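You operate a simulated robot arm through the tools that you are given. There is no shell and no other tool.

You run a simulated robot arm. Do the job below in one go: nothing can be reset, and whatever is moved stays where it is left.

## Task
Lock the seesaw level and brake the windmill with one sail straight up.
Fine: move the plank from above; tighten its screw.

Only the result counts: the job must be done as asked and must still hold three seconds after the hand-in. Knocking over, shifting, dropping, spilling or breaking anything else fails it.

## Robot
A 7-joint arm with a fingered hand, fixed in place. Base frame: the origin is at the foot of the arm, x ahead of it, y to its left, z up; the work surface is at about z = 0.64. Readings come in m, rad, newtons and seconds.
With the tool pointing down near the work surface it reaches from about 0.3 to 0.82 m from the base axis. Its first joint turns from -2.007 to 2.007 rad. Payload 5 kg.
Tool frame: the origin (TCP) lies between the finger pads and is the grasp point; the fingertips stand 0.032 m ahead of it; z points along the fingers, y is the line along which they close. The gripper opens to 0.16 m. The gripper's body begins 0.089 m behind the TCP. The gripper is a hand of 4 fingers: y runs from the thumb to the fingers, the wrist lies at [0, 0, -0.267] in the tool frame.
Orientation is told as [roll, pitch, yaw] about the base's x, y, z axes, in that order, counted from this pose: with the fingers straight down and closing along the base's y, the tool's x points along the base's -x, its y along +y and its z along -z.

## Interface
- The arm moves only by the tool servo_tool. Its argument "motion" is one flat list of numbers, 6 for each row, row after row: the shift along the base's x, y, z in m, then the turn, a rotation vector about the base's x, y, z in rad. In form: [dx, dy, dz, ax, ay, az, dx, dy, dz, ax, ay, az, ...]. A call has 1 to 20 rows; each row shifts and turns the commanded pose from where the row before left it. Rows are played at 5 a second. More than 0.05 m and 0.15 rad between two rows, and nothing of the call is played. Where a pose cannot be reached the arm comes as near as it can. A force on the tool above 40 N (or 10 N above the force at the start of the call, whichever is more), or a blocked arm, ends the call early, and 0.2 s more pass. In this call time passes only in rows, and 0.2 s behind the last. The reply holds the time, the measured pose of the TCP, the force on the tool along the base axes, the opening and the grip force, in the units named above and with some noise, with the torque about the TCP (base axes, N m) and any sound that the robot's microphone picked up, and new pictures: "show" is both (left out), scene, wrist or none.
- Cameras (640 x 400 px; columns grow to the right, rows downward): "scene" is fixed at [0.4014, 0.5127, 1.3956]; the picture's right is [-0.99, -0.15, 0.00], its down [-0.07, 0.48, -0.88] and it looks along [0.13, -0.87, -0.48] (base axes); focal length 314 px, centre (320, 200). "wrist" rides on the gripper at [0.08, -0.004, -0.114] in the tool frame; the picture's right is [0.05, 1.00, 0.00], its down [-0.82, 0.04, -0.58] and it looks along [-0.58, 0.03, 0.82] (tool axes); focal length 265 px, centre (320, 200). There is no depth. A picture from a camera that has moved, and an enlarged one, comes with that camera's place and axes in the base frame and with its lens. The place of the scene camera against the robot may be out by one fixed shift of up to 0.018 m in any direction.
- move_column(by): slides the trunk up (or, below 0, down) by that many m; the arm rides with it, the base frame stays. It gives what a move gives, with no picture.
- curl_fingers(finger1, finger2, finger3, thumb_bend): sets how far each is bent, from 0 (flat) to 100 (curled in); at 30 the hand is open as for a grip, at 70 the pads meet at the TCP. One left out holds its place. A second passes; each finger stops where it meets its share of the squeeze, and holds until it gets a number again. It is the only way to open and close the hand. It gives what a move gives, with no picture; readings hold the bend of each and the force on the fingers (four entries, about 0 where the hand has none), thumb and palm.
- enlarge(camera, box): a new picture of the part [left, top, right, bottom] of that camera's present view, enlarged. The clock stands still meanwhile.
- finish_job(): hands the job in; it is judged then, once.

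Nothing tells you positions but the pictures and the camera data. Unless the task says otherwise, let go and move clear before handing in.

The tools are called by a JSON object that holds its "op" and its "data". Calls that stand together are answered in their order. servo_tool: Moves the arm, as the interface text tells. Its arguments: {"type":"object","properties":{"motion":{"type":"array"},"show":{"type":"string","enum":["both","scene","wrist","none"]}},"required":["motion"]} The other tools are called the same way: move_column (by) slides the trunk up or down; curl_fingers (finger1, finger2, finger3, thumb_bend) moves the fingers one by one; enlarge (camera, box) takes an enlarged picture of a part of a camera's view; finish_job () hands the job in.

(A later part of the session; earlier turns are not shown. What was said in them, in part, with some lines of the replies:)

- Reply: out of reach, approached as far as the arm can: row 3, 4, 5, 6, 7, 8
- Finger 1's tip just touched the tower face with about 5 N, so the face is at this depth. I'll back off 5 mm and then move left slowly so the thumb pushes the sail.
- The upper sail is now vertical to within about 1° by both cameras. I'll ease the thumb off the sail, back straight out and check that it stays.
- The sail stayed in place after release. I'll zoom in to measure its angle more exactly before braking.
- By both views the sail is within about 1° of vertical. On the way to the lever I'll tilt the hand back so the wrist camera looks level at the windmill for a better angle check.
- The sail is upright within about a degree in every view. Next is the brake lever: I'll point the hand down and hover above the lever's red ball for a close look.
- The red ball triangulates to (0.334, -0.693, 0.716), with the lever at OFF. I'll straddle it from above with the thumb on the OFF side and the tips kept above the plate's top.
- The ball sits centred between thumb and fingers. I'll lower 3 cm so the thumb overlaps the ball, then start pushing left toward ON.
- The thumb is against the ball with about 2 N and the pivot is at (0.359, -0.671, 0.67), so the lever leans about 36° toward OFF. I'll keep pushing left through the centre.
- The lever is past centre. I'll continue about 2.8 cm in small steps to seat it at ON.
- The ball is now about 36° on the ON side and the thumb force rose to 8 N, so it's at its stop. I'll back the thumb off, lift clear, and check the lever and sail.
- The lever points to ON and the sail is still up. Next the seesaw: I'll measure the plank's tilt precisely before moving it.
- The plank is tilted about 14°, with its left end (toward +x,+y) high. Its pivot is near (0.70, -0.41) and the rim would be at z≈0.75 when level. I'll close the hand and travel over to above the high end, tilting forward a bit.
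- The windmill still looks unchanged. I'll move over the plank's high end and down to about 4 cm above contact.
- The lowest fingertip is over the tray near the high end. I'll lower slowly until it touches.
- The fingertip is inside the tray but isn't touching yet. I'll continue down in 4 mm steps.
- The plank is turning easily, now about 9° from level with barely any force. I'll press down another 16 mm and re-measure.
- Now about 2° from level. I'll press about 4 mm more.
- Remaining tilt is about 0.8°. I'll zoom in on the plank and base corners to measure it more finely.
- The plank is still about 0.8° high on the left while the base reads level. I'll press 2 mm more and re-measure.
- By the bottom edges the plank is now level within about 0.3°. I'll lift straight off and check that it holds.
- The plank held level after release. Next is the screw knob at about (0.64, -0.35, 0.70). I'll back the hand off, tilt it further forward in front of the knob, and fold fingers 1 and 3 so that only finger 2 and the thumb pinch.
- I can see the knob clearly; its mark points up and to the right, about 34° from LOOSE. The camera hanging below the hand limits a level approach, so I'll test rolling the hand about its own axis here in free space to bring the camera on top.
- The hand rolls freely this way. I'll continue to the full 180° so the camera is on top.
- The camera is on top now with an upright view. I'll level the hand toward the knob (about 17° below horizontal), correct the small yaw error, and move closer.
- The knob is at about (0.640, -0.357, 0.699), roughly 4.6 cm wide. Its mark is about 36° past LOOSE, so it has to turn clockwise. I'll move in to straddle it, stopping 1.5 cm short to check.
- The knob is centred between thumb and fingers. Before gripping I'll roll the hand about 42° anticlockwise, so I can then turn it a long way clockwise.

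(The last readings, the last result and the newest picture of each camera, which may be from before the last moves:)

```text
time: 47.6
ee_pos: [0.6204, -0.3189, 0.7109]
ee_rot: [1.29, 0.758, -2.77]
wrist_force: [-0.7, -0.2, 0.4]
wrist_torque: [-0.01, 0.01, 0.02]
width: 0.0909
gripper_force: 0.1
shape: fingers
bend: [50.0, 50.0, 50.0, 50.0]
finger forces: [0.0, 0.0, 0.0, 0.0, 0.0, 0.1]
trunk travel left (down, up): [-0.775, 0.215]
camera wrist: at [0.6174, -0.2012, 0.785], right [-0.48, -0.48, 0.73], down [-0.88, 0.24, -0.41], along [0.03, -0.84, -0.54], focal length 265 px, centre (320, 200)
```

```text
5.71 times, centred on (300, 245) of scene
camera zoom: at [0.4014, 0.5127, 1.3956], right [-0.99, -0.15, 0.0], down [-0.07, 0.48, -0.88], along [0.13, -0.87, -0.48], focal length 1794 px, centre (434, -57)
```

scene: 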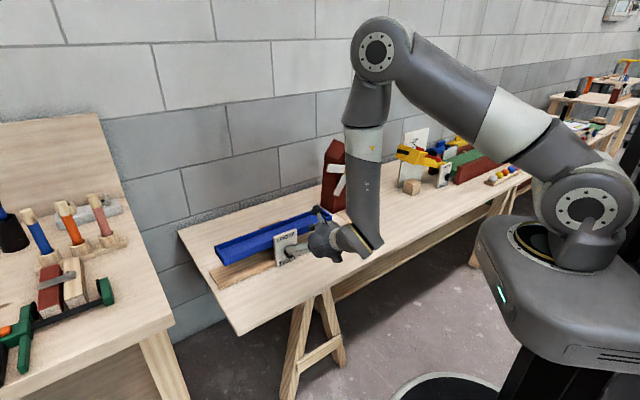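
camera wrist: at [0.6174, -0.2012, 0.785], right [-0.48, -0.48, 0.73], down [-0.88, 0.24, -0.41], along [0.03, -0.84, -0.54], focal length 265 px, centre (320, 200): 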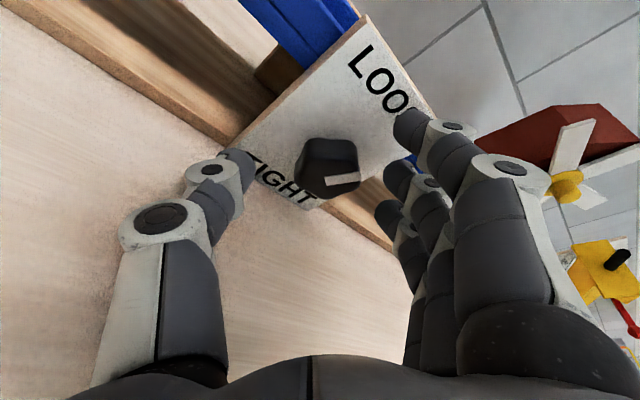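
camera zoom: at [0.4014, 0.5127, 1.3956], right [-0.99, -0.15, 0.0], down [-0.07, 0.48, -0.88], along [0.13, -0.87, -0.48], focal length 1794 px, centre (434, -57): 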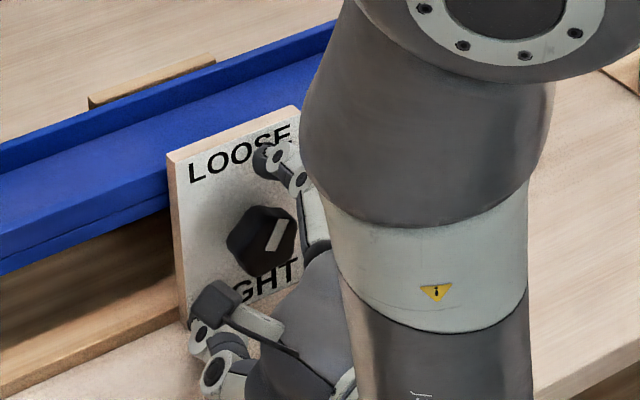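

The hand is rolled to the start of the stroke and still centred on the knob. I'll advance about 1.2 cm so the pads overlap the knob, then pinch with thumb and middle finger.

{"op": "servo_tool", "data": {"motion": [0.00215, -0.0061, -0.0027, 0, 0, 0, 0.00215, -0.0061, -0.0027, 0, 0, 0], "show": "wrist"}}

{"op": "curl_fingers", "data": {"finger1": 54, "finger2": 72, "finger3": 54, "thumb_bend": 72}}

{"op": "enlarge", "data": {"camera": "wrist", "box": [160, 60, 480, 260]}}

{"op": "enlarge", "data": {"camera": "scene", "box": [260, 215, 330, 275]}}

```text
time: 48.2
ee_pos: [0.623, -0.3273, 0.7044]
ee_rot: [1.286, 0.759, -2.768]
wrist_force: [-15.2, 19.3, 2.1]
wrist_torque: [-1.23, -0.88, -0.38]
width: 0.0922
gripper_force: 12.6
shape: fingers
bend: [52.0, 50.0, 50.0, 50.0]
finger forces: [24.4, 0.1, 0.2, 0.0, 0.0, 0.0]
trunk travel left (down, up): [-0.775, 0.215]
camera wrist: at [0.6197, -0.2104, 0.7789], right [-0.48, -0.49, 0.73], down [-0.88, 0.24, -0.41], along [0.03, -0.84, -0.54], focal length 265 px, centre (320, 200)
```

wrist: 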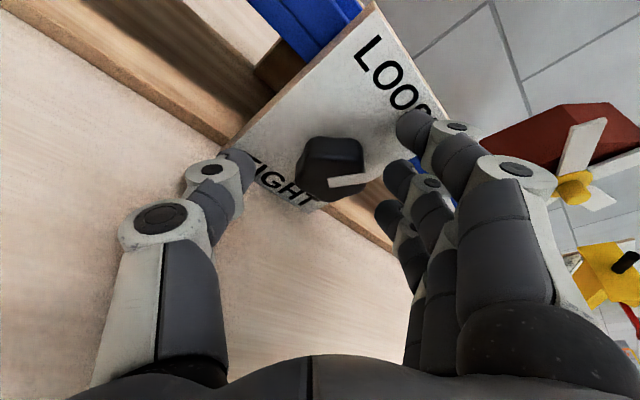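

```text
time: 49.2
ee_pos: [0.623, -0.3288, 0.7061]
ee_rot: [1.29, 0.76, -2.769]
wrist_force: [-19.9, 24.4, 0.3]
wrist_torque: [-1.94, -1.51, -0.79]
width: 0.0671
gripper_force: 32.5
shape: fingers
bend: [56.0, 58.0, 54.0, 66.0]
finger forces: [39.1, 11.1, 0.1, 0.0, 14.0, 0.0]
trunk travel left (down, up): [-0.775, 0.215]
```

```text
2.00 times, centred on (320, 160) of wrist
camera zoom: at [0.6195, -0.2118, 0.7798], right [-0.48, -0.49, 0.73], down [-0.88, 0.24, -0.42], along [0.03, -0.84, -0.54], focal length 531 px, centre (320, 280)
```

zoom: 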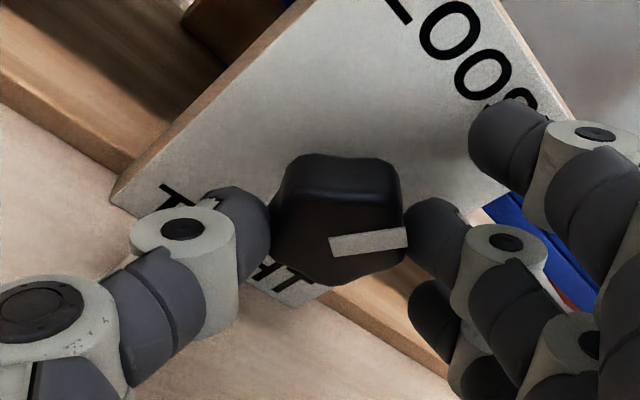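

```text
6.67 times, centred on (295, 245) of scene
camera zoom: at [0.4014, 0.5127, 1.3956], right [-0.99, -0.15, 0.0], down [-0.07, 0.48, -0.88], along [0.13, -0.87, -0.48], focal length 2094 px, centre (487, -100)
```

zoom: 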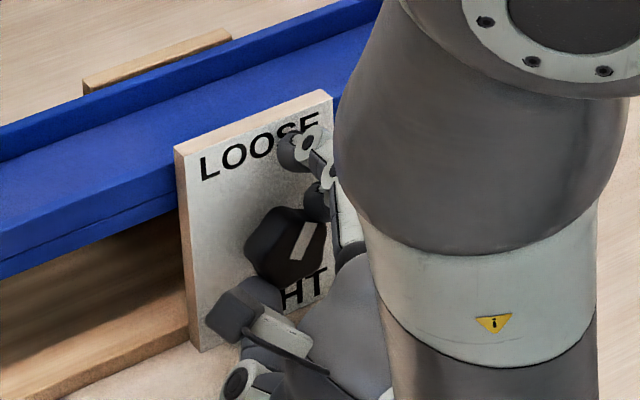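

Finger 1 is pressing on the plate with too much force. I'll let go of the knob and back away from the plate right away, then check that nothing shifted.

{"op": "curl_fingers", "data": {"finger1": 40, "finger2": 52, "finger3": 52, "thumb_bend": 52}}

{"op": "servo_tool", "data": {"motion": [-0.0071, 0.0071, 0, 0, 0, 0, -0.0071, 0.0071, 0, 0, 0, 0], "show": "wrist"}}

{"op": "enlarge", "data": {"camera": "scene", "box": [205, 205, 345, 295]}}

```text
time: 50.2
ee_pos: [0.6238, -0.3301, 0.7053]
ee_rot: [1.289, 0.76, -2.772]
wrist_force: [-14.1, 18.3, -5.7]
wrist_torque: [-0.76, -0.68, -0.43]
width: 0.087
gripper_force: 11.2
shape: fingers
bend: [61.0, 52.0, 52.0, 52.0]
finger forces: [23.2, 0.0, 0.1, 0.1, 0.0, 0.0]
trunk travel left (down, up): [-0.775, 0.215]
```

```text
time: 50.8
ee_pos: [0.6113, -0.3176, 0.7059]
ee_rot: [1.29, 0.762, -2.773]
wrist_force: [0.4, -0.4, 0.1]
wrist_torque: [0.03, 0.0, -0.03]
width: 0.1064
gripper_force: 0.0
shape: fingers
bend: [40.0, 52.0, 52.0, 52.0]
finger forces: [0.0, 0.0, 0.1, 0.1, 0.0, 0.1]
trunk travel left (down, up): [-0.775, 0.215]
camera wrist: at [0.6072, -0.1999, 0.7798], right [-0.48, -0.49, 0.73], down [-0.88, 0.24, -0.42], along [0.03, -0.84, -0.54], focal length 265 px, centre (320, 200)
```

wrist: 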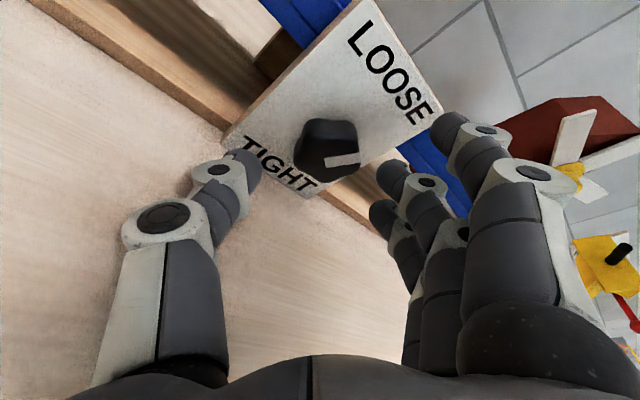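

```text
4.44 times, centred on (275, 250) of scene
camera zoom: at [0.4014, 0.5127, 1.3956], right [-0.99, -0.15, 0.0], down [-0.07, 0.48, -0.88], along [0.13, -0.87, -0.48], focal length 1396 px, centre (520, -22)
```

zoom: 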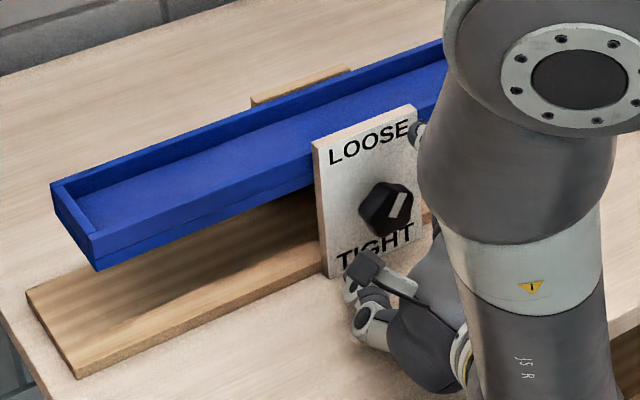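

The base, plate and plank are exactly where they were, and the pressure is off. I'll swing finger 1 fully open so it clears the plate, re-centre by about 5 mm, and re-approach watching the forces.

{"op": "curl_fingers", "data": {"finger1": 30, "finger2": 50, "finger3": 50, "thumb_bend": 50}}

{"op": "servo_tool", "data": {"motion": [0.0031, -0.0045, 0.0013, 0, 0, 0, 0.0031, -0.0045, 0.0013, 0, 0, 0], "show": "wrist"}}

{"op": "enlarge", "data": {"camera": "scene", "box": [260, 215, 330, 275]}}

```text
time: 51.8
ee_pos: [0.6101, -0.317, 0.7043]
ee_rot: [1.288, 0.761, -2.77]
wrist_force: [-0.8, 0.7, -0.1]
wrist_torque: [0.0, 0.01, 0.02]
width: 0.1302
gripper_force: 0.2
shape: fingers
bend: [30.0, 50.0, 50.0, 50.0]
finger forces: [0.1, 0.0, 0.1, 0.0, 0.0, 0.0]
trunk travel left (down, up): [-0.775, 0.215]
```

```text
time: 52.4
ee_pos: [0.6159, -0.326, 0.7064]
ee_rot: [1.288, 0.76, -2.771]
wrist_force: [-0.2, 1.0, 0.8]
wrist_torque: [-0.01, -0.04, -0.03]
width: 0.13
gripper_force: 0.1
shape: fingers
bend: [30.0, 50.0, 50.0, 50.0]
finger forces: [0.0, 0.0, 0.1, 0.1, 0.0, 0.0]
trunk travel left (down, up): [-0.775, 0.215]
camera wrist: at [0.6131, -0.2082, 0.7814], right [-0.48, -0.49, 0.73], down [-0.88, 0.24, -0.42], along [0.03, -0.84, -0.54], focal length 265 px, centre (320, 200)
```

wrist: 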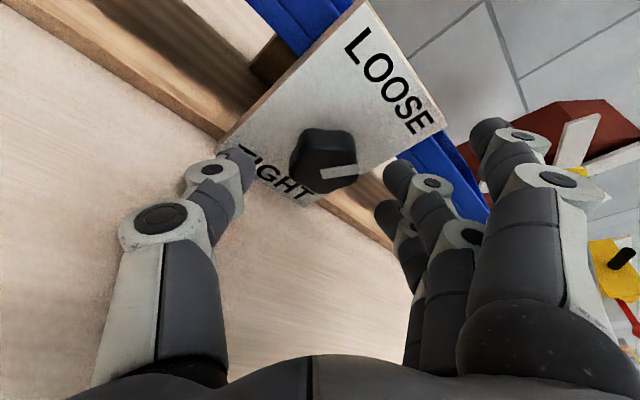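

```text
6.67 times, centred on (295, 245) of scene
camera zoom: at [0.4014, 0.5127, 1.3956], right [-0.99, -0.15, 0.0], down [-0.07, 0.48, -0.88], along [0.13, -0.87, -0.48], focal length 2094 px, centre (487, -100)
```

zoom: 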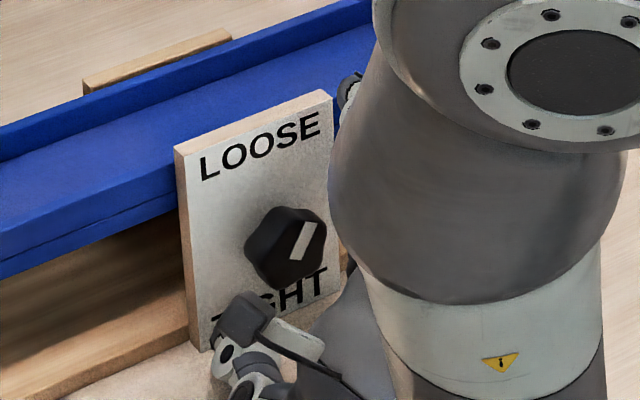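

Finger 1 is clear of the plate. I'll do the last few millimetres and pinch with thumb and finger 2.

{"op": "servo_tool", "data": {"motion": [0.0024, -0.0026, 0.0016, 0, 0, 0, 0.0024, -0.0026, 0.0016, 0, 0, 0], "show": "none"}}

{"op": "curl_fingers", "data": {"finger2": 72, "thumb_bend": 72}}

{"op": "enlarge", "data": {"camera": "wrist", "box": [160, 60, 480, 260]}}

```text
time: 53.0
ee_pos: [0.6217, -0.3302, 0.71]
ee_rot: [1.288, 0.763, -2.771]
wrist_force: [-0.1, -0.1, 0.3]
wrist_torque: [-0.02, 0.02, 0.02]
width: 0.1301
gripper_force: 0.0
shape: fingers
bend: [30.0, 50.0, 50.0, 50.0]
finger forces: [0.1, 0.1, 0.0, 0.0, 0.1, 0.0]
trunk travel left (down, up): [-0.775, 0.215]
```

```text
time: 54.0
ee_pos: [0.6225, -0.3315, 0.709]
ee_rot: [1.287, 0.758, -2.77]
wrist_force: [7.8, -2.5, -8.2]
wrist_torque: [0.08, -0.05, 0.0]
width: 0.1091
gripper_force: 14.3
shape: fingers
bend: [30.0, 60.0, 50.0, 65.0]
finger forces: [0.1, 9.4, 0.1, 0.1, 19.0, 0.1]
trunk travel left (down, up): [-0.775, 0.215]
```

```text
2.00 times, centred on (320, 160) of wrist
camera zoom: at [0.6186, -0.2135, 0.7842], right [-0.48, -0.49, 0.73], down [-0.88, 0.24, -0.41], along [0.03, -0.84, -0.54], focal length 531 px, centre (320, 280)
```

zoom: 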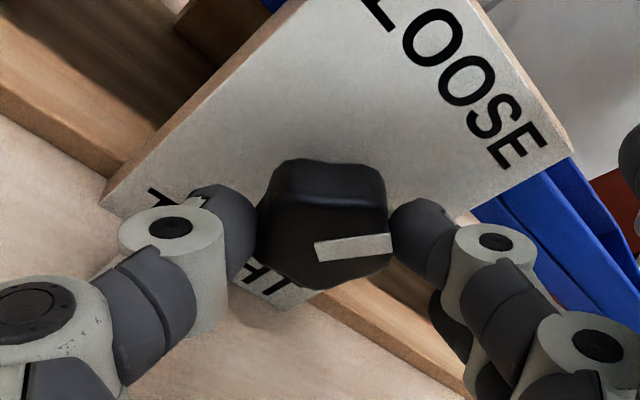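

The knob is pinched at 9 and 19 N. I'll turn it clockwise about its own axis, in small steps, and watch whether the mark follows.

{"op": "servo_tool", "data": {"motion": [-0.0008, -0.0008, 0.0008, 0.1039, -0.1039, 0, -0.001, -0.001, 0.0006, 0.1039, -0.1039, 0, -0.001, -0.001, 0.0003, 0.1039, -0.1039, 0, -0.001, -0.001, 0.0002, 0.1039, -0.1039, 0], "show": "wrist"}}

{"op": "enlarge", "data": {"camera": "wrist", "box": [160, 60, 480, 260]}}

{"op": "enlarge", "data": {"camera": "scene", "box": [205, 205, 345, 295]}}

```text
time: 55.0
ee_pos: [0.618, -0.3342, 0.712]
ee_rot: [0.563, 1.227, 2.886]
wrist_force: [10.9, 2.4, -5.7]
wrist_torque: [0.06, 0.02, 0.08]
width: 0.1103
gripper_force: 14.7
shape: fingers
bend: [30.0, 61.0, 50.0, 65.0]
finger forces: [0.0, 8.8, 0.1, 0.0, 20.2, 0.1]
trunk travel left (down, up): [-0.775, 0.215]
camera wrist: at [0.576, -0.2558, 0.8187], right [-0.68, -0.69, 0.23], down [-0.66, 0.46, -0.6], along [0.31, -0.56, -0.77], focal length 265 px, centre (320, 200)
```

wrist: 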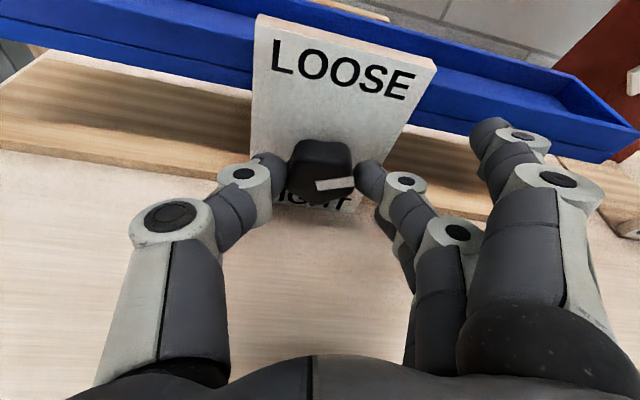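

```text
2.00 times, centred on (320, 160) of wrist
camera zoom: at [0.576, -0.2558, 0.8187], right [-0.68, -0.69, 0.23], down [-0.66, 0.46, -0.6], along [0.31, -0.56, -0.77], focal length 531 px, centre (320, 280)
```

zoom: 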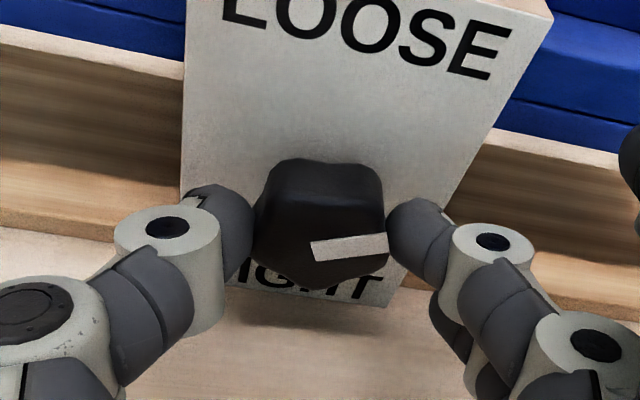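

```text
4.44 times, centred on (275, 250) of scene
camera zoom: at [0.4014, 0.5127, 1.3956], right [-0.99, -0.15, 0.0], down [-0.07, 0.48, -0.88], along [0.13, -0.87, -0.48], focal length 1396 px, centre (520, -22)
```

zoom: 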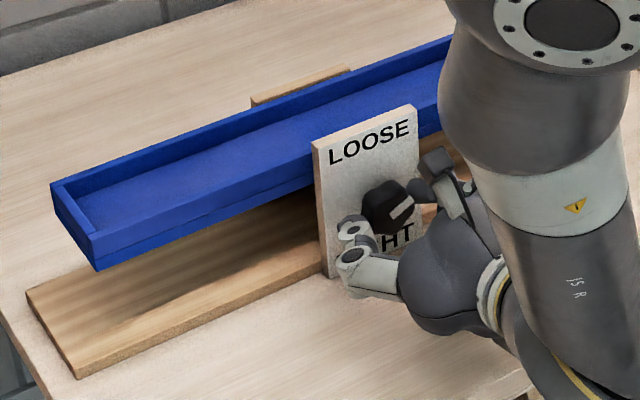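

The knob is turning with the hand and the plank hasn't moved. I'll continue clockwise.

{"op": "servo_tool", "data": {"motion": [-0.001, -0.001, -0.0001, 0.1039, -0.1039, 0, -0.001, -0.001, -0.0002, 0.1039, -0.1039, 0, -0.001, -0.001, -0.0005, 0.1039, -0.1039, 0, -0.0009, -0.0009, -0.0006, 0.1039, -0.1039, 0], "show": "wrist"}}

{"op": "enlarge", "data": {"camera": "scene", "box": [205, 205, 345, 295]}}

```text
time: 56.0
ee_pos: [0.6142, -0.3367, 0.7111]
ee_rot: [-0.974, 1.07, 1.438]
wrist_force: [12.8, 4.6, 3.4]
wrist_torque: [-0.02, -0.03, 0.19]
width: 0.1116
gripper_force: 14.5
shape: fingers
bend: [30.0, 61.0, 50.0, 65.0]
finger forces: [0.0, 8.3, 0.1, 0.0, 20.9, 0.1]
trunk travel left (down, up): [-0.775, 0.215]
camera wrist: at [0.5268, -0.3046, 0.8135], right [-0.66, -0.67, -0.35], down [-0.41, 0.71, -0.58], along [0.63, -0.24, -0.74], focal length 265 px, centre (320, 200)
```

wrist: 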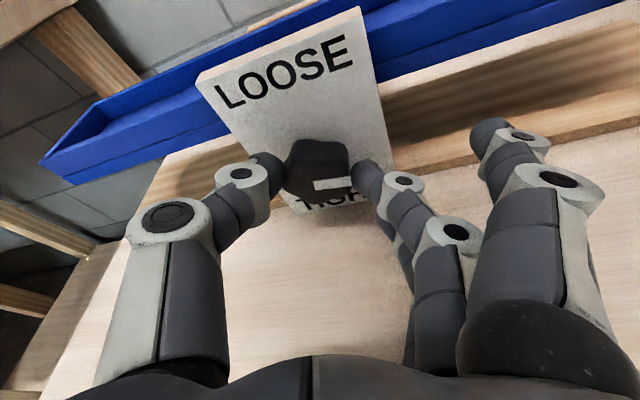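

```text
4.44 times, centred on (275, 250) of scene
camera zoom: at [0.4014, 0.5127, 1.3956], right [-0.99, -0.15, 0.0], down [-0.07, 0.48, -0.88], along [0.13, -0.87, -0.48], focal length 1396 px, centre (520, -22)
```

zoom: 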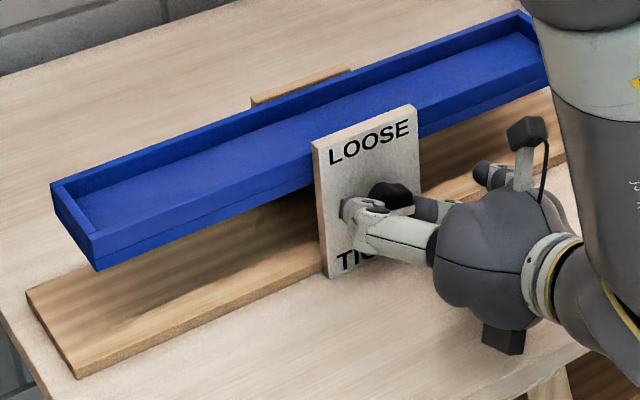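

The mark has turned about 67°. I'll do two more steps, then release and re-grip for a second stroke.

{"op": "servo_tool", "data": {"motion": [-0.0008, -0.0008, -0.0009, 0.1039, -0.1039, 0, -0.0008, -0.0008, -0.001, 0.1039, -0.1039, 0], "show": "wrist"}}

{"op": "enlarge", "data": {"camera": "wrist", "box": [200, 60, 440, 230]}}

```text
time: 56.6
ee_pos: [0.6123, -0.3402, 0.7107]
ee_rot: [-1.232, 0.817, 1.223]
wrist_force: [10.9, 4.3, 15.8]
wrist_torque: [-0.29, 0.21, 0.26]
width: 0.1122
gripper_force: 19.0
shape: fingers
bend: [30.0, 62.0, 51.0, 65.0]
finger forces: [0.0, 7.1, 9.0, 0.0, 22.0, 0.1]
trunk travel left (down, up): [-0.775, 0.215]
camera wrist: at [0.5044, -0.3266, 0.797], right [-0.56, -0.57, -0.61], down [-0.3, 0.82, -0.49], along [0.77, -0.09, -0.63], focal length 265 px, centre (320, 200)
```

wrist: 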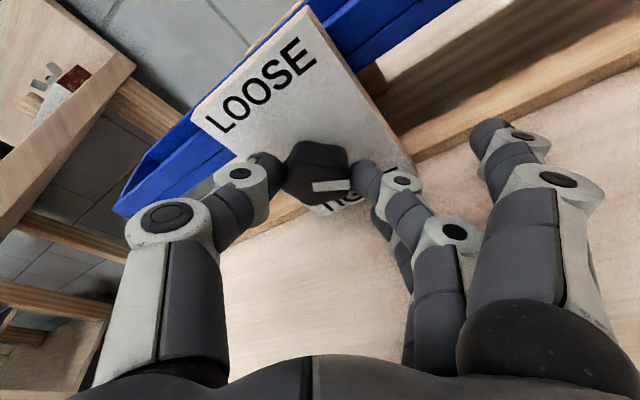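

```text
2.35 times, centred on (320, 145) of wrist
camera zoom: at [0.5044, -0.3266, 0.797], right [-0.56, -0.57, -0.61], down [-0.3, 0.82, -0.49], along [0.77, -0.09, -0.63], focal length 624 px, centre (320, 329)
```

zoom: 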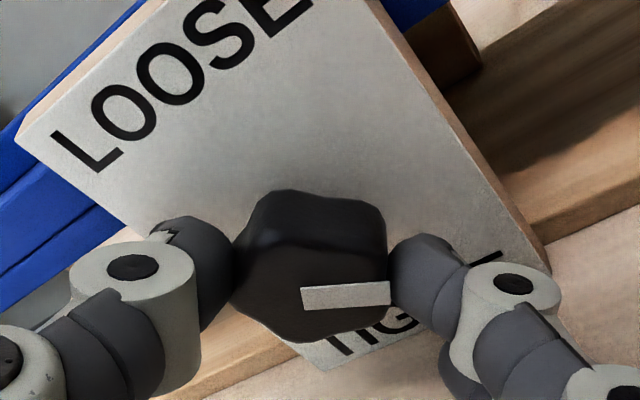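

Finger 3 just brushed the table top, so this stroke ends here with the mark about 118° round. I'll release, back off, roll back for the second stroke, and check the mark.

{"op": "curl_fingers", "data": {"finger2": 50, "thumb_bend": 50, "finger3": 54}}

{"op": "servo_tool", "data": {"motion": [-0.0035, 0.0035, 0.002, 0, 0, 0, -0.0071, 0.0071, 0.001, 0, 0, 0, 0.0009, 0.0009, 0.0005, -0.1039, 0.1039, 0, 0.0009, 0.0009, 0.0005, -0.1039, 0.1039, 0, 0.0009, 0.0009, 0.0003, -0.1039, 0.1039, 0, 0.001, 0.001, 0, -0.1039, 0.1039, 0, 0.001, 0.001, 0, -0.1039, 0.1039, 0, 0.001, 0.001, -0.0005, -0.1039, 0.1039, 0, 0.001, 0.001, -0.001, -0.1039, 0.1039, 0, 0.001, 0.001, -0.001, -0.1039, 0.1039, 0, 0.0009, 0.0009, -0.001, -0.1039, 0.1039, 0, 0.0008, 0.0008, -0.001, -0.1039, 0.1039, 0], "show": "wrist"}}

{"op": "enlarge", "data": {"camera": "scene", "box": [205, 205, 345, 295]}}

```text
time: 57.6
ee_pos: [0.612, -0.3394, 0.7099]
ee_rot: [-1.228, 0.817, 1.226]
wrist_force: [0.0, -0.5, 0.1]
wrist_torque: [-0.02, 0.02, 0.0]
width: 0.1302
gripper_force: 0.3
shape: fingers
bend: [30.0, 50.0, 54.0, 50.0]
finger forces: [0.1, 0.0, 0.3, 0.0, 0.0, 0.1]
trunk travel left (down, up): [-0.775, 0.215]
```

```text
time: 60.2
ee_pos: [0.6107, -0.32, 0.7086]
ee_rot: [1.29, 0.759, -2.77]
wrist_force: [1.2, -0.2, -1.5]
wrist_torque: [0.0, 0.01, -0.01]
width: 0.1302
gripper_force: 0.1
shape: fingers
bend: [30.0, 50.0, 54.0, 50.0]
finger forces: [0.0, 0.2, 0.0, 0.0, 0.0, 0.1]
trunk travel left (down, up): [-0.775, 0.215]
camera wrist: at [0.6074, -0.2024, 0.7833], right [-0.48, -0.48, 0.73], down [-0.88, 0.24, -0.41], along [0.03, -0.84, -0.54], focal length 265 px, centre (320, 200)
```

wrist: 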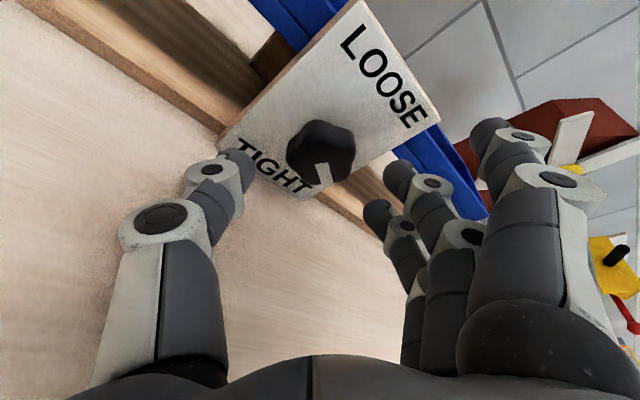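

```text
4.44 times, centred on (275, 250) of scene
camera zoom: at [0.4014, 0.5127, 1.3956], right [-0.99, -0.15, 0.0], down [-0.07, 0.48, -0.88], along [0.13, -0.87, -0.48], focal length 1396 px, centre (520, -22)
```

zoom: 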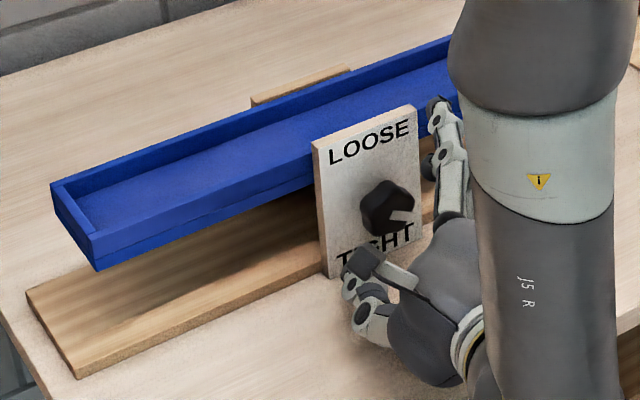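

The mark now points right and slightly down, and the plank is still level. I'll move in again, re-centred toward the thumb, and grip for the second stroke.

{"op": "servo_tool", "data": {"motion": [0.0041, -0.0029, -0.0003, 0, 0, 0, 0.0041, -0.0029, -0.0003, 0, 0, 0, 0.0041, -0.0029, -0.0003, 0, 0, 0], "show": "none"}}

{"op": "curl_fingers", "data": {"finger2": 74, "thumb_bend": 74}}

{"op": "enlarge", "data": {"camera": "wrist", "box": [160, 60, 480, 260]}}

```text
time: 61.0
ee_pos: [0.6219, -0.3289, 0.7086]
ee_rot: [1.288, 0.76, -2.77]
wrist_force: [0.3, -0.9, -0.5]
wrist_torque: [0.01, 0.02, 0.0]
width: 0.1301
gripper_force: 0.1
shape: fingers
bend: [30.0, 50.0, 54.0, 50.0]
finger forces: [0.1, 0.1, 0.1, 0.0, 0.0, 0.1]
trunk travel left (down, up): [-0.775, 0.215]
```

```text
time: 62.0
ee_pos: [0.6223, -0.3298, 0.7067]
ee_rot: [1.286, 0.759, -2.769]
wrist_force: [7.8, -3.8, -7.9]
wrist_torque: [0.04, -0.07, -0.08]
width: 0.1053
gripper_force: 14.4
shape: fingers
bend: [30.0, 59.0, 54.0, 66.0]
finger forces: [0.0, 10.7, 0.1, 0.0, 17.7, 0.1]
trunk travel left (down, up): [-0.775, 0.215]
```

```text
2.00 times, centred on (320, 160) of wrist
camera zoom: at [0.6201, -0.2117, 0.7817], right [-0.48, -0.49, 0.73], down [-0.88, 0.24, -0.41], along [0.03, -0.84, -0.54], focal length 531 px, centre (320, 280)
```

zoom: 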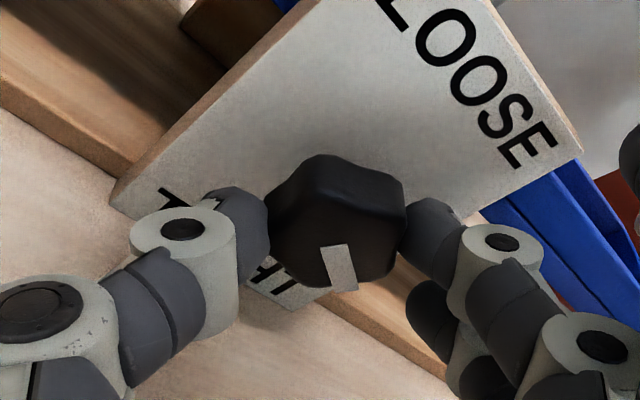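

Gripped again. Now the second clockwise stroke, watching torque for the screw going tight.

{"op": "servo_tool", "data": {"motion": [-0.0008, -0.0008, 0.0008, 0.1039, -0.1039, 0, -0.001, -0.001, 0.0006, 0.1039, -0.1039, 0, -0.001, -0.001, 0.0003, 0.1039, -0.1039, 0, -0.001, -0.001, 0.0002, 0.1039, -0.1039, 0, -0.001, -0.001, -0.0001, 0.1039, -0.1039, 0], "show": "wrist"}}

{"op": "enlarge", "data": {"camera": "wrist", "box": [160, 60, 480, 260]}}

{"op": "enlarge", "data": {"camera": "scene", "box": [205, 205, 345, 295]}}

```text
time: 63.2
ee_pos: [0.6194, -0.333, 0.712]
ee_rot: [0.112, 1.278, 2.454]
wrist_force: [12.5, 3.8, 7.8]
wrist_torque: [-0.21, -0.16, 0.14]
width: 0.1064
gripper_force: 15.1
shape: fingers
bend: [30.0, 60.0, 54.0, 66.0]
finger forces: [0.0, 9.2, 0.0, 0.0, 21.0, 0.0]
trunk travel left (down, up): [-0.775, 0.215]
camera wrist: at [0.5655, -0.2656, 0.8199], right [-0.7, -0.71, 0.08], down [-0.6, 0.52, -0.61], along [0.39, -0.48, -0.79], focal length 265 px, centre (320, 200)
```

wrist: 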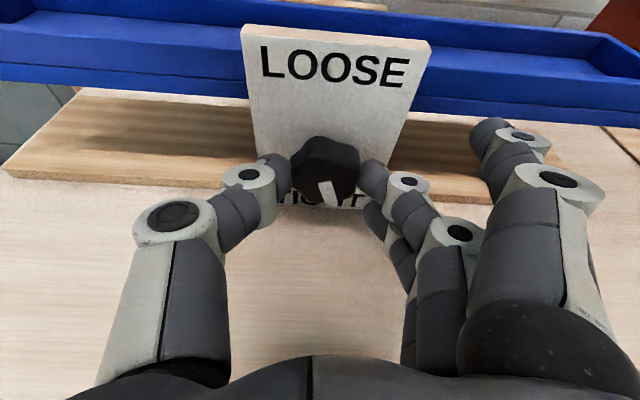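

```text
2.00 times, centred on (320, 160) of wrist
camera zoom: at [0.5655, -0.2656, 0.8199], right [-0.7, -0.71, 0.08], down [-0.6, 0.52, -0.61], along [0.39, -0.48, -0.79], focal length 531 px, centre (320, 280)
```

zoom: 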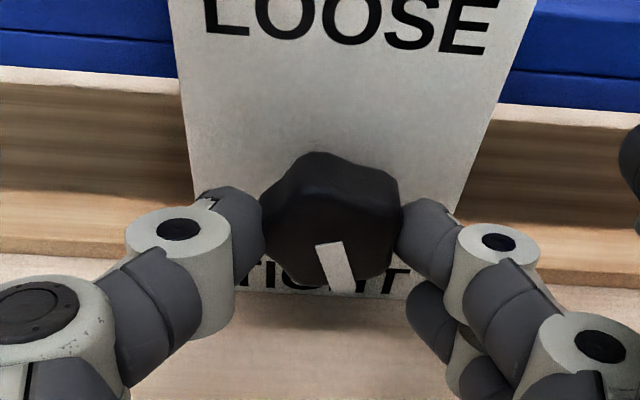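

```text
4.44 times, centred on (275, 250) of scene
camera zoom: at [0.4014, 0.5127, 1.3956], right [-0.99, -0.15, 0.0], down [-0.07, 0.48, -0.88], along [0.13, -0.87, -0.48], focal length 1396 px, centre (520, -22)
```

zoom: 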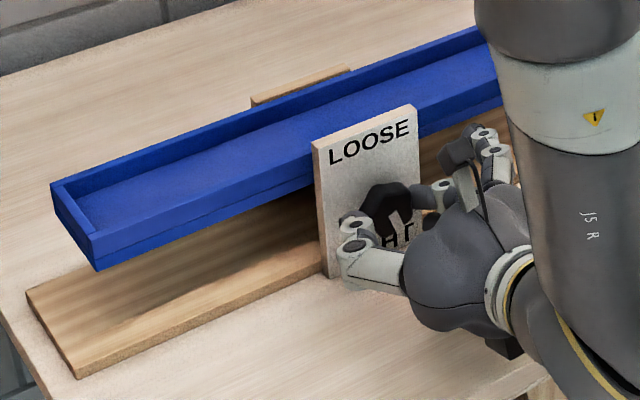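

The mark is now close to TIGHT, about 160° round, and the plank is unchanged. I'll continue in smaller steps until it goes firm.

{"op": "servo_tool", "data": {"motion": [-0.001, -0.001, -0.0002, 0.1039, -0.1039, 0, -0.001, -0.001, -0.0005, 0.1039, -0.1039, 0], "show": "wrist"}}

{"op": "enlarge", "data": {"camera": "wrist", "box": [160, 60, 480, 260]}}

```text
time: 63.8
ee_pos: [0.6158, -0.3347, 0.7108]
ee_rot: [-0.739, 1.178, 1.646]
wrist_force: [13.9, 2.7, 11.9]
wrist_torque: [-0.22, -0.27, 0.18]
width: 0.1085
gripper_force: 15.8
shape: fingers
bend: [30.0, 61.0, 54.0, 66.0]
finger forces: [0.0, 8.6, 0.0, 0.1, 23.0, 0.0]
trunk travel left (down, up): [-0.775, 0.215]
camera wrist: at [0.5399, -0.2909, 0.8167], right [-0.69, -0.7, -0.21], down [-0.47, 0.65, -0.6], along [0.55, -0.31, -0.77], focal length 265 px, centre (320, 200)
```

wrist: 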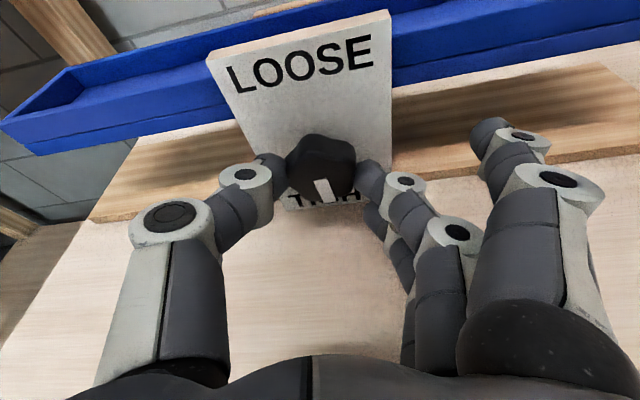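

```text
2.00 times, centred on (320, 160) of wrist
camera zoom: at [0.5399, -0.2909, 0.8167], right [-0.69, -0.7, -0.21], down [-0.47, 0.65, -0.6], along [0.55, -0.31, -0.77], focal length 531 px, centre (320, 280)
```

zoom: 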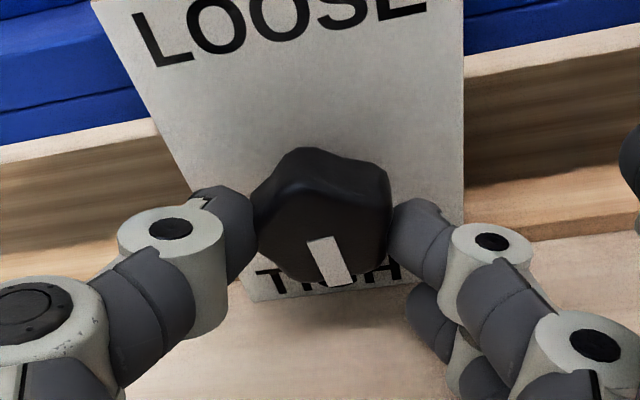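

The mark is about on TIGHT and there's still little resistance. I'll turn a bit more to find the stop.

{"op": "servo_tool", "data": {"motion": [-0.0009, -0.0009, -0.0006, 0.1039, -0.1039, 0], "show": "wrist"}}

{"op": "enlarge", "data": {"camera": "wrist", "box": [160, 60, 480, 260]}}

{"op": "enlarge", "data": {"camera": "scene", "box": [205, 205, 345, 295]}}

```text
time: 64.2
ee_pos: [0.614, -0.3349, 0.7095]
ee_rot: [-0.969, 1.072, 1.438]
wrist_force: [12.9, 2.0, 11.4]
wrist_torque: [-0.28, -0.16, 0.15]
width: 0.1101
gripper_force: 15.8
shape: fingers
bend: [30.0, 61.0, 54.0, 66.0]
finger forces: [0.1, 9.0, 0.0, 0.0, 22.7, 0.0]
trunk travel left (down, up): [-0.775, 0.215]
camera wrist: at [0.5278, -0.3026, 0.8108], right [-0.66, -0.67, -0.35], down [-0.41, 0.71, -0.58], along [0.63, -0.24, -0.74], focal length 265 px, centre (320, 200)
```

wrist: 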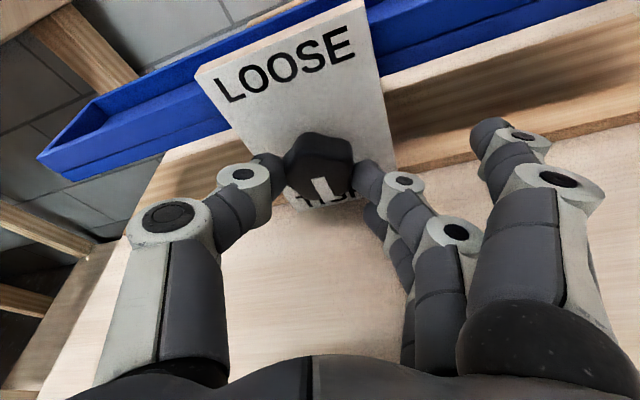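

```text
2.00 times, centred on (320, 160) of wrist
camera zoom: at [0.5278, -0.3026, 0.8108], right [-0.66, -0.67, -0.35], down [-0.41, 0.71, -0.58], along [0.63, -0.24, -0.74], focal length 531 px, centre (320, 280)
```

zoom: 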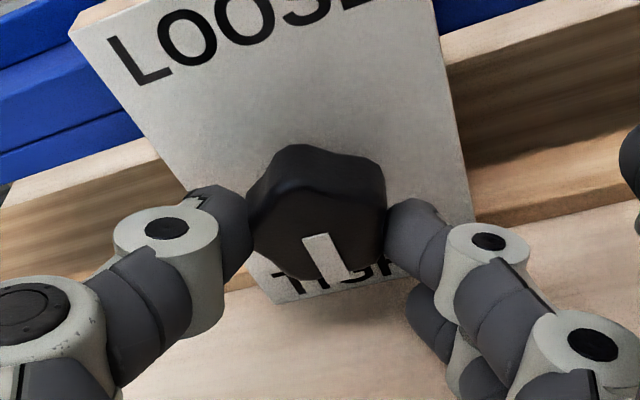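

```text
4.44 times, centred on (275, 250) of scene
camera zoom: at [0.4014, 0.5127, 1.3956], right [-0.99, -0.15, 0.0], down [-0.07, 0.48, -0.88], along [0.13, -0.87, -0.48], focal length 1396 px, centre (520, -22)
```

zoom: 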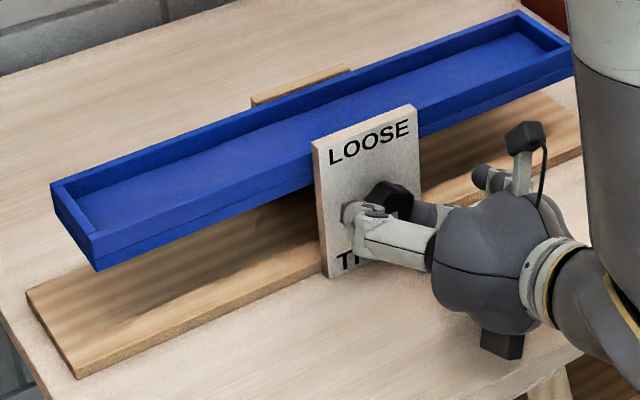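

By geometry the mark now points straight down at TIGHT, and the knob has begun to lag the hand, so it's getting firm. One more small turn will confirm it is at its stop.

{"op": "servo_tool", "data": {"motion": [-0.0006, -0.0006, 0.0, 0.0707, -0.0707, 0], "show": "none"}}

{"op": "enlarge", "data": {"camera": "wrist", "box": [160, 60, 480, 260]}}

```text
time: 64.6
ee_pos: [0.6142, -0.3348, 0.7087]
ee_rot: [-1.074, 0.986, 1.347]
wrist_force: [16.0, 3.0, 1.8]
wrist_torque: [-0.09, 0.17, 0.17]
width: 0.1101
gripper_force: 14.4
shape: fingers
bend: [30.0, 61.0, 54.0, 66.0]
finger forces: [0.0, 7.5, 0.0, 0.1, 22.0, 0.0]
trunk travel left (down, up): [-0.775, 0.215]
```

```text
2.00 times, centred on (320, 160) of wrist
camera zoom: at [0.5207, -0.3096, 0.805], right [-0.63, -0.64, -0.44], down [-0.37, 0.75, -0.55], along [0.68, -0.18, -0.71], focal length 531 px, centre (320, 280)
```

zoom: 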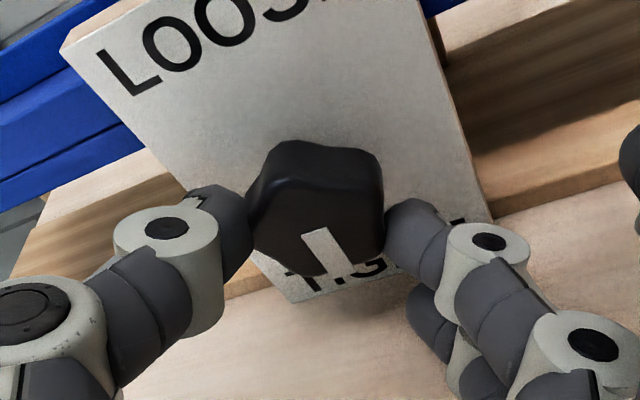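

The mark reads about 180° now and resisting torque is growing. I'll give one more small nudge to see whether it still moves.

{"op": "servo_tool", "data": {"motion": [-0.0006, -0.0006, 0.0003, 0.0707, -0.0707, 0], "show": "none"}}

{"op": "enlarge", "data": {"camera": "wrist", "box": [160, 60, 480, 260]}}

{"op": "enlarge", "data": {"camera": "scene", "box": [205, 205, 345, 295]}}

```text
time: 65.0
ee_pos: [0.6153, -0.3337, 0.7064]
ee_rot: [-1.157, 0.901, 1.281]
wrist_force: [18.5, 7.7, -7.7]
wrist_torque: [-0.2, 0.68, 0.32]
width: 0.1096
gripper_force: 17.6
shape: fingers
bend: [30.0, 62.0, 54.0, 65.0]
finger forces: [0.0, 7.5, 2.6, 0.0, 25.0, 0.0]
trunk travel left (down, up): [-0.775, 0.215]
```

```text
2.00 times, centred on (320, 160) of wrist
camera zoom: at [0.5144, -0.3162, 0.7992], right [-0.6, -0.6, -0.53], down [-0.34, 0.79, -0.52], along [0.73, -0.13, -0.67], focal length 531 px, centre (320, 280)
```

zoom: 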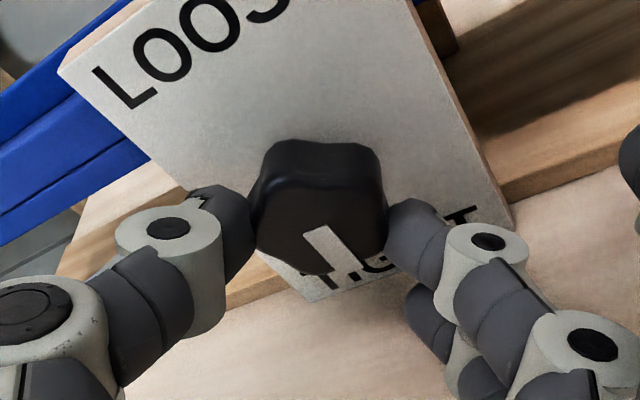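

```text
4.44 times, centred on (275, 250) of scene
camera zoom: at [0.4014, 0.5127, 1.3956], right [-0.99, -0.15, 0.0], down [-0.07, 0.48, -0.88], along [0.13, -0.87, -0.48], focal length 1396 px, centre (520, -22)
```

zoom: 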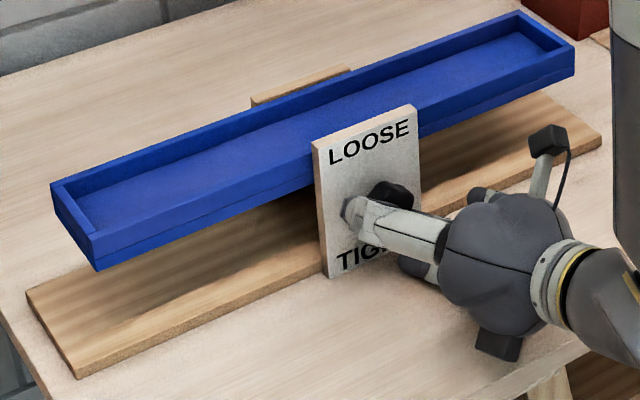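

The mark stayed at TIGHT while the resisting torque jumped to about 0.6 N·m, so the screw is tight. I'll release, back straight out, and re-check the plank level.

{"op": "curl_fingers", "data": {"finger2": 48, "thumb_bend": 48}}

{"op": "servo_tool", "data": {"motion": [-0.005, 0.005, 0.002, 0, 0, 0, -0.01, 0.01, 0.002, 0, 0, 0, -0.02, 0.02, 0.01, 0, 0, 0, -0.02, 0.02, 0.02, 0, 0, 0, -0.02, 0.02, 0.03, 0, 0, 0], "show": "both"}}

{"op": "enlarge", "data": {"camera": "scene", "box": [205, 205, 345, 295]}}

{"op": "enlarge", "data": {"camera": "scene", "box": [228, 246, 260, 296]}}

{"op": "enlarge", "data": {"camera": "scene", "box": [308, 205, 348, 245]}}

```text
time: 66.0
ee_pos: [0.6144, -0.3376, 0.7083]
ee_rot: [-1.162, 0.902, 1.273]
wrist_force: [0.6, 0.1, -0.5]
wrist_torque: [0.01, 0.03, -0.04]
width: 0.1342
gripper_force: 0.1
shape: fingers
bend: [30.0, 48.0, 54.0, 48.0]
finger forces: [0.0, 0.0, 0.1, 0.0, 0.0, 0.1]
trunk travel left (down, up): [-0.775, 0.215]
```

```text
time: 67.2
ee_pos: [0.5392, -0.2637, 0.7736]
ee_rot: [-1.166, 0.904, 1.275]
wrist_force: [0.0, -0.1, 0.8]
wrist_torque: [-0.02, -0.01, -0.01]
width: 0.1341
gripper_force: 0.1
shape: fingers
bend: [30.0, 48.0, 54.0, 48.0]
finger forces: [0.0, 0.1, 0.0, 0.0, 0.0, 0.1]
trunk travel left (down, up): [-0.775, 0.215]
camera wrist: at [0.4365, -0.2441, 0.8659], right [-0.6, -0.6, -0.53], down [-0.33, 0.78, -0.52], along [0.73, -0.14, -0.67], focal length 265 px, centre (320, 200)
```

scene: 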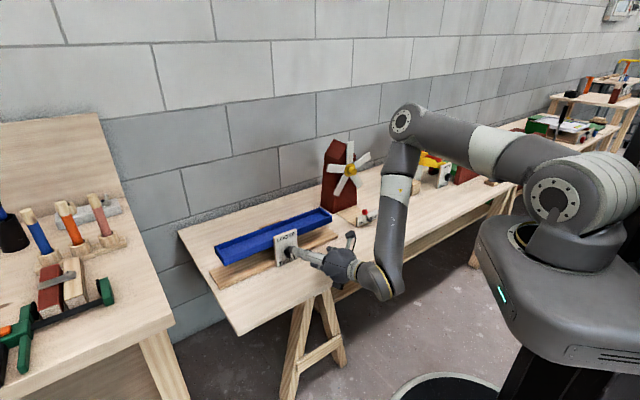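
wrist: 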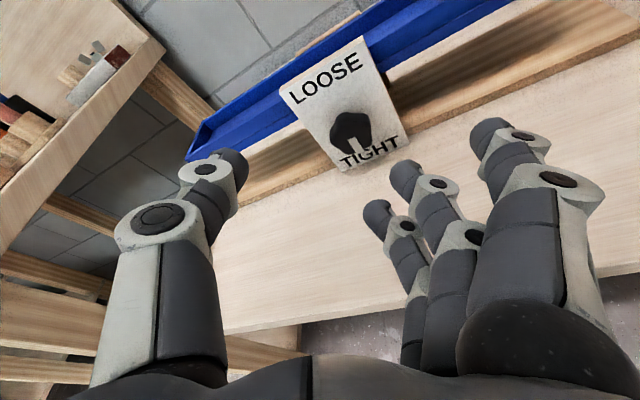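

```text
4.44 times, centred on (275, 250) of scene
camera zoom: at [0.4014, 0.5127, 1.3956], right [-0.99, -0.15, 0.0], down [-0.07, 0.48, -0.88], along [0.13, -0.87, -0.48], focal length 1396 px, centre (520, -22)
```

zoom: 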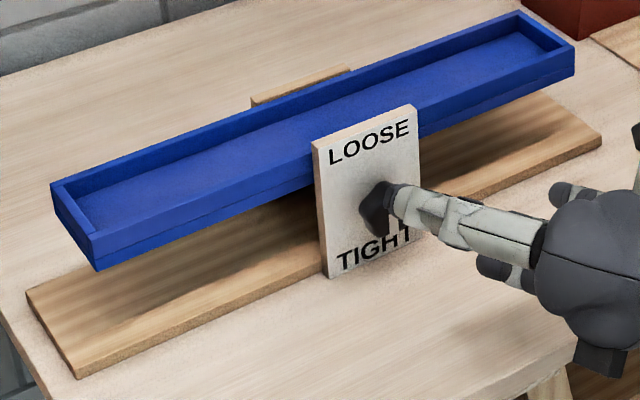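

```text
8.00 times, centred on (244, 271) of scene
camera zoom: at [0.4014, 0.5127, 1.3956], right [-0.99, -0.15, 0.0], down [-0.07, 0.48, -0.88], along [0.13, -0.87, -0.48], focal length 2512 px, centre (928, -368)
```

zoom: 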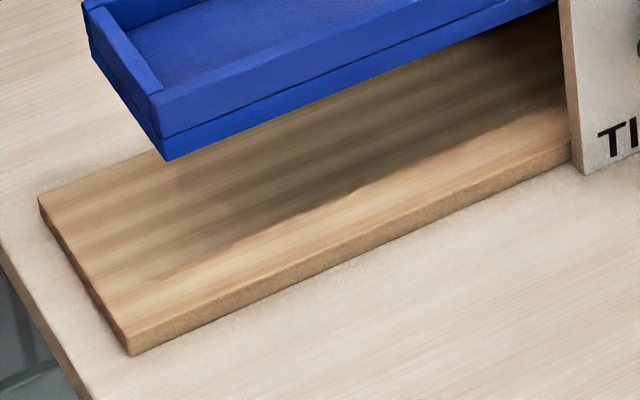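

```text
10.00 times, centred on (328, 225) of scene
camera zoom: at [0.4014, 0.5127, 1.3956], right [-0.99, -0.15, 0.0], down [-0.07, 0.48, -0.88], along [0.13, -0.87, -0.48], focal length 3140 px, centre (240, -50)
```

zoom: 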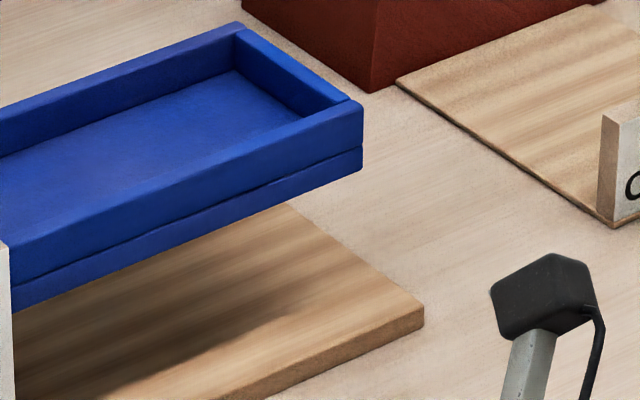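

The plank is level and unmoved, and the mark points at TIGHT. I'll move the hand well clear and do a final check of the windmill and brake.

{"op": "servo_tool", "data": {"motion": [-0.02, 0.02, 0.03, 0, 0, 0, -0.02, 0.02, 0.03, 0, 0, 0, -0.02, 0.02, 0.03, 0, 0, 0, -0.01, 0.01, 0.03, 0, 0, 0], "show": "both"}}

{"op": "enlarge", "data": {"camera": "scene", "box": [328, 134, 378, 200]}}

{"op": "enlarge", "data": {"camera": "scene", "box": [330, 190, 400, 240]}}

{"op": "enlarge", "data": {"camera": "scene", "box": [268, 222, 308, 266]}}

```text
time: 68.2
ee_pos: [0.4758, -0.1934, 0.8878]
ee_rot: [-1.165, 0.904, 1.273]
wrist_force: [1.0, -0.4, 0.4]
wrist_torque: [-0.01, -0.02, -0.02]
width: 0.1345
gripper_force: 0.1
shape: fingers
bend: [30.0, 48.0, 54.0, 48.0]
finger forces: [0.0, 0.0, 0.0, 0.1, 0.0, 0.1]
out of reach, approached as far as the arm can: row 4
trunk travel left (down, up): [-0.775, 0.215]
camera wrist: at [0.3741, -0.1744, 0.9793], right [-0.6, -0.6, -0.53], down [-0.33, 0.78, -0.52], along [0.73, -0.14, -0.67], focal length 265 px, centre (320, 200)
```

scene: 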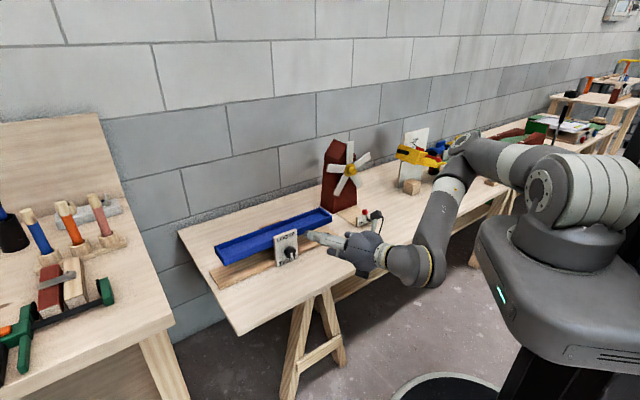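
wrist: 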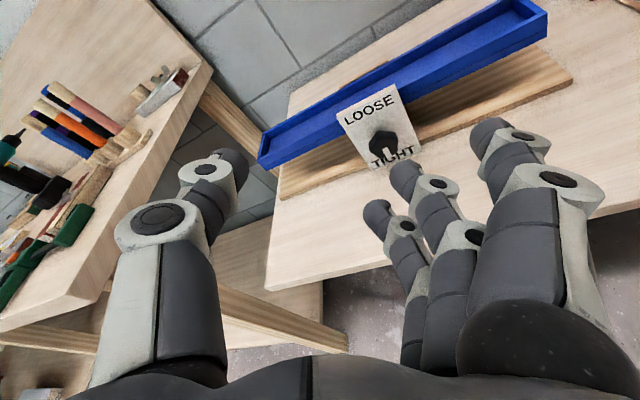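

```text
6.06 times, centred on (353, 167) of scene
camera zoom: at [0.4014, 0.5127, 1.3956], right [-0.99, -0.15, 0.0], down [-0.07, 0.48, -0.88], along [0.13, -0.87, -0.48], focal length 1903 px, centre (120, 400)
```

zoom: 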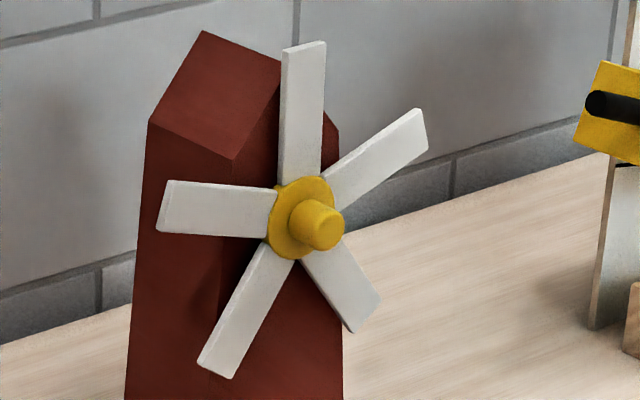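

```text
8.00 times, centred on (365, 215) of scene
camera zoom: at [0.4014, 0.5127, 1.3956], right [-0.99, -0.15, 0.0], down [-0.07, 0.48, -0.88], along [0.13, -0.87, -0.48], focal length 2512 px, centre (-40, 80)
```

zoom: 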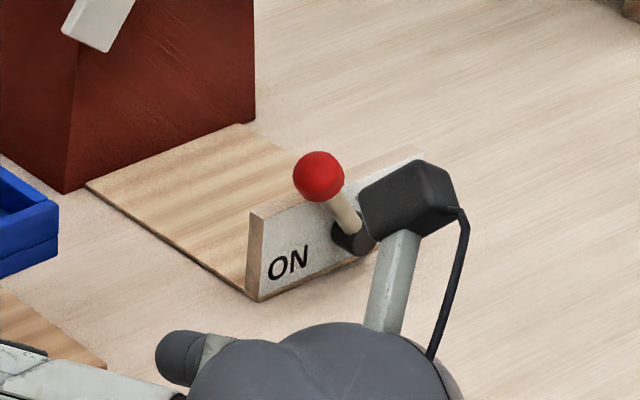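

```text
9.09 times, centred on (288, 244) of scene
camera zoom: at [0.4014, 0.5127, 1.3956], right [-0.99, -0.15, 0.0], down [-0.07, 0.48, -0.88], along [0.13, -0.87, -0.48], focal length 2855 px, centre (611, -200)
```

zoom: 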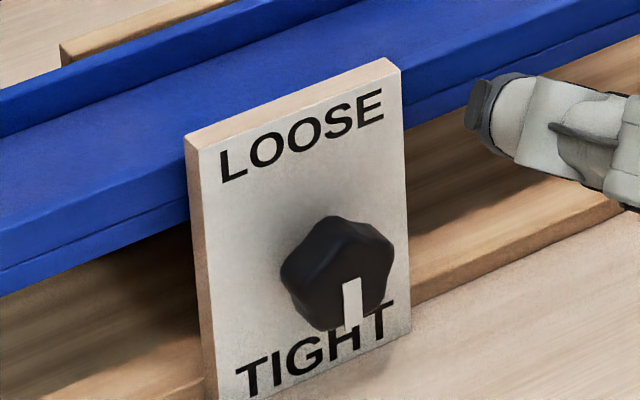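

All checks look right. The plank is level within about 0.3° with the screw mark on TIGHT and firm. One windmill sail is straight up within about half a degree, averaged over all five sails, and the brake lever is seated at ON. The hand is clear of both, so I'm handing in.

{"op": "finish_job", "data": {}}

```text
The job is handed in.
```

The seesaw is locked level and the windmill is braked with one sail straight up. I handed the job in with the hand clear of both, but I have not seen the judge's result.

- **Seesaw:** I pressed the high end down from above until the plank was level, within about 0.3° in the camera views. Then I turned the screw clockwise to the TIGHT mark. At the end it resisted with about 0.6 N·m and the mark stopped moving. The plank did not shift while I tightened it.
- **Windmill:** I turned the sails until one stood upright, about 0.5° off vertical averaged over all five sails. Then I pushed the brake lever from OFF to its stop at ON. The sails and lever looked unchanged in the last pictures.

I touched other parts three times along the way. A fingertip brushed the tower at about 5 N. One finger pressed the screw plate with up to 39 N before I backed off. One finger touched the table top at about 9 N. In the pictures afterwards the tower, seesaw base, plate and plank were all where they had been.
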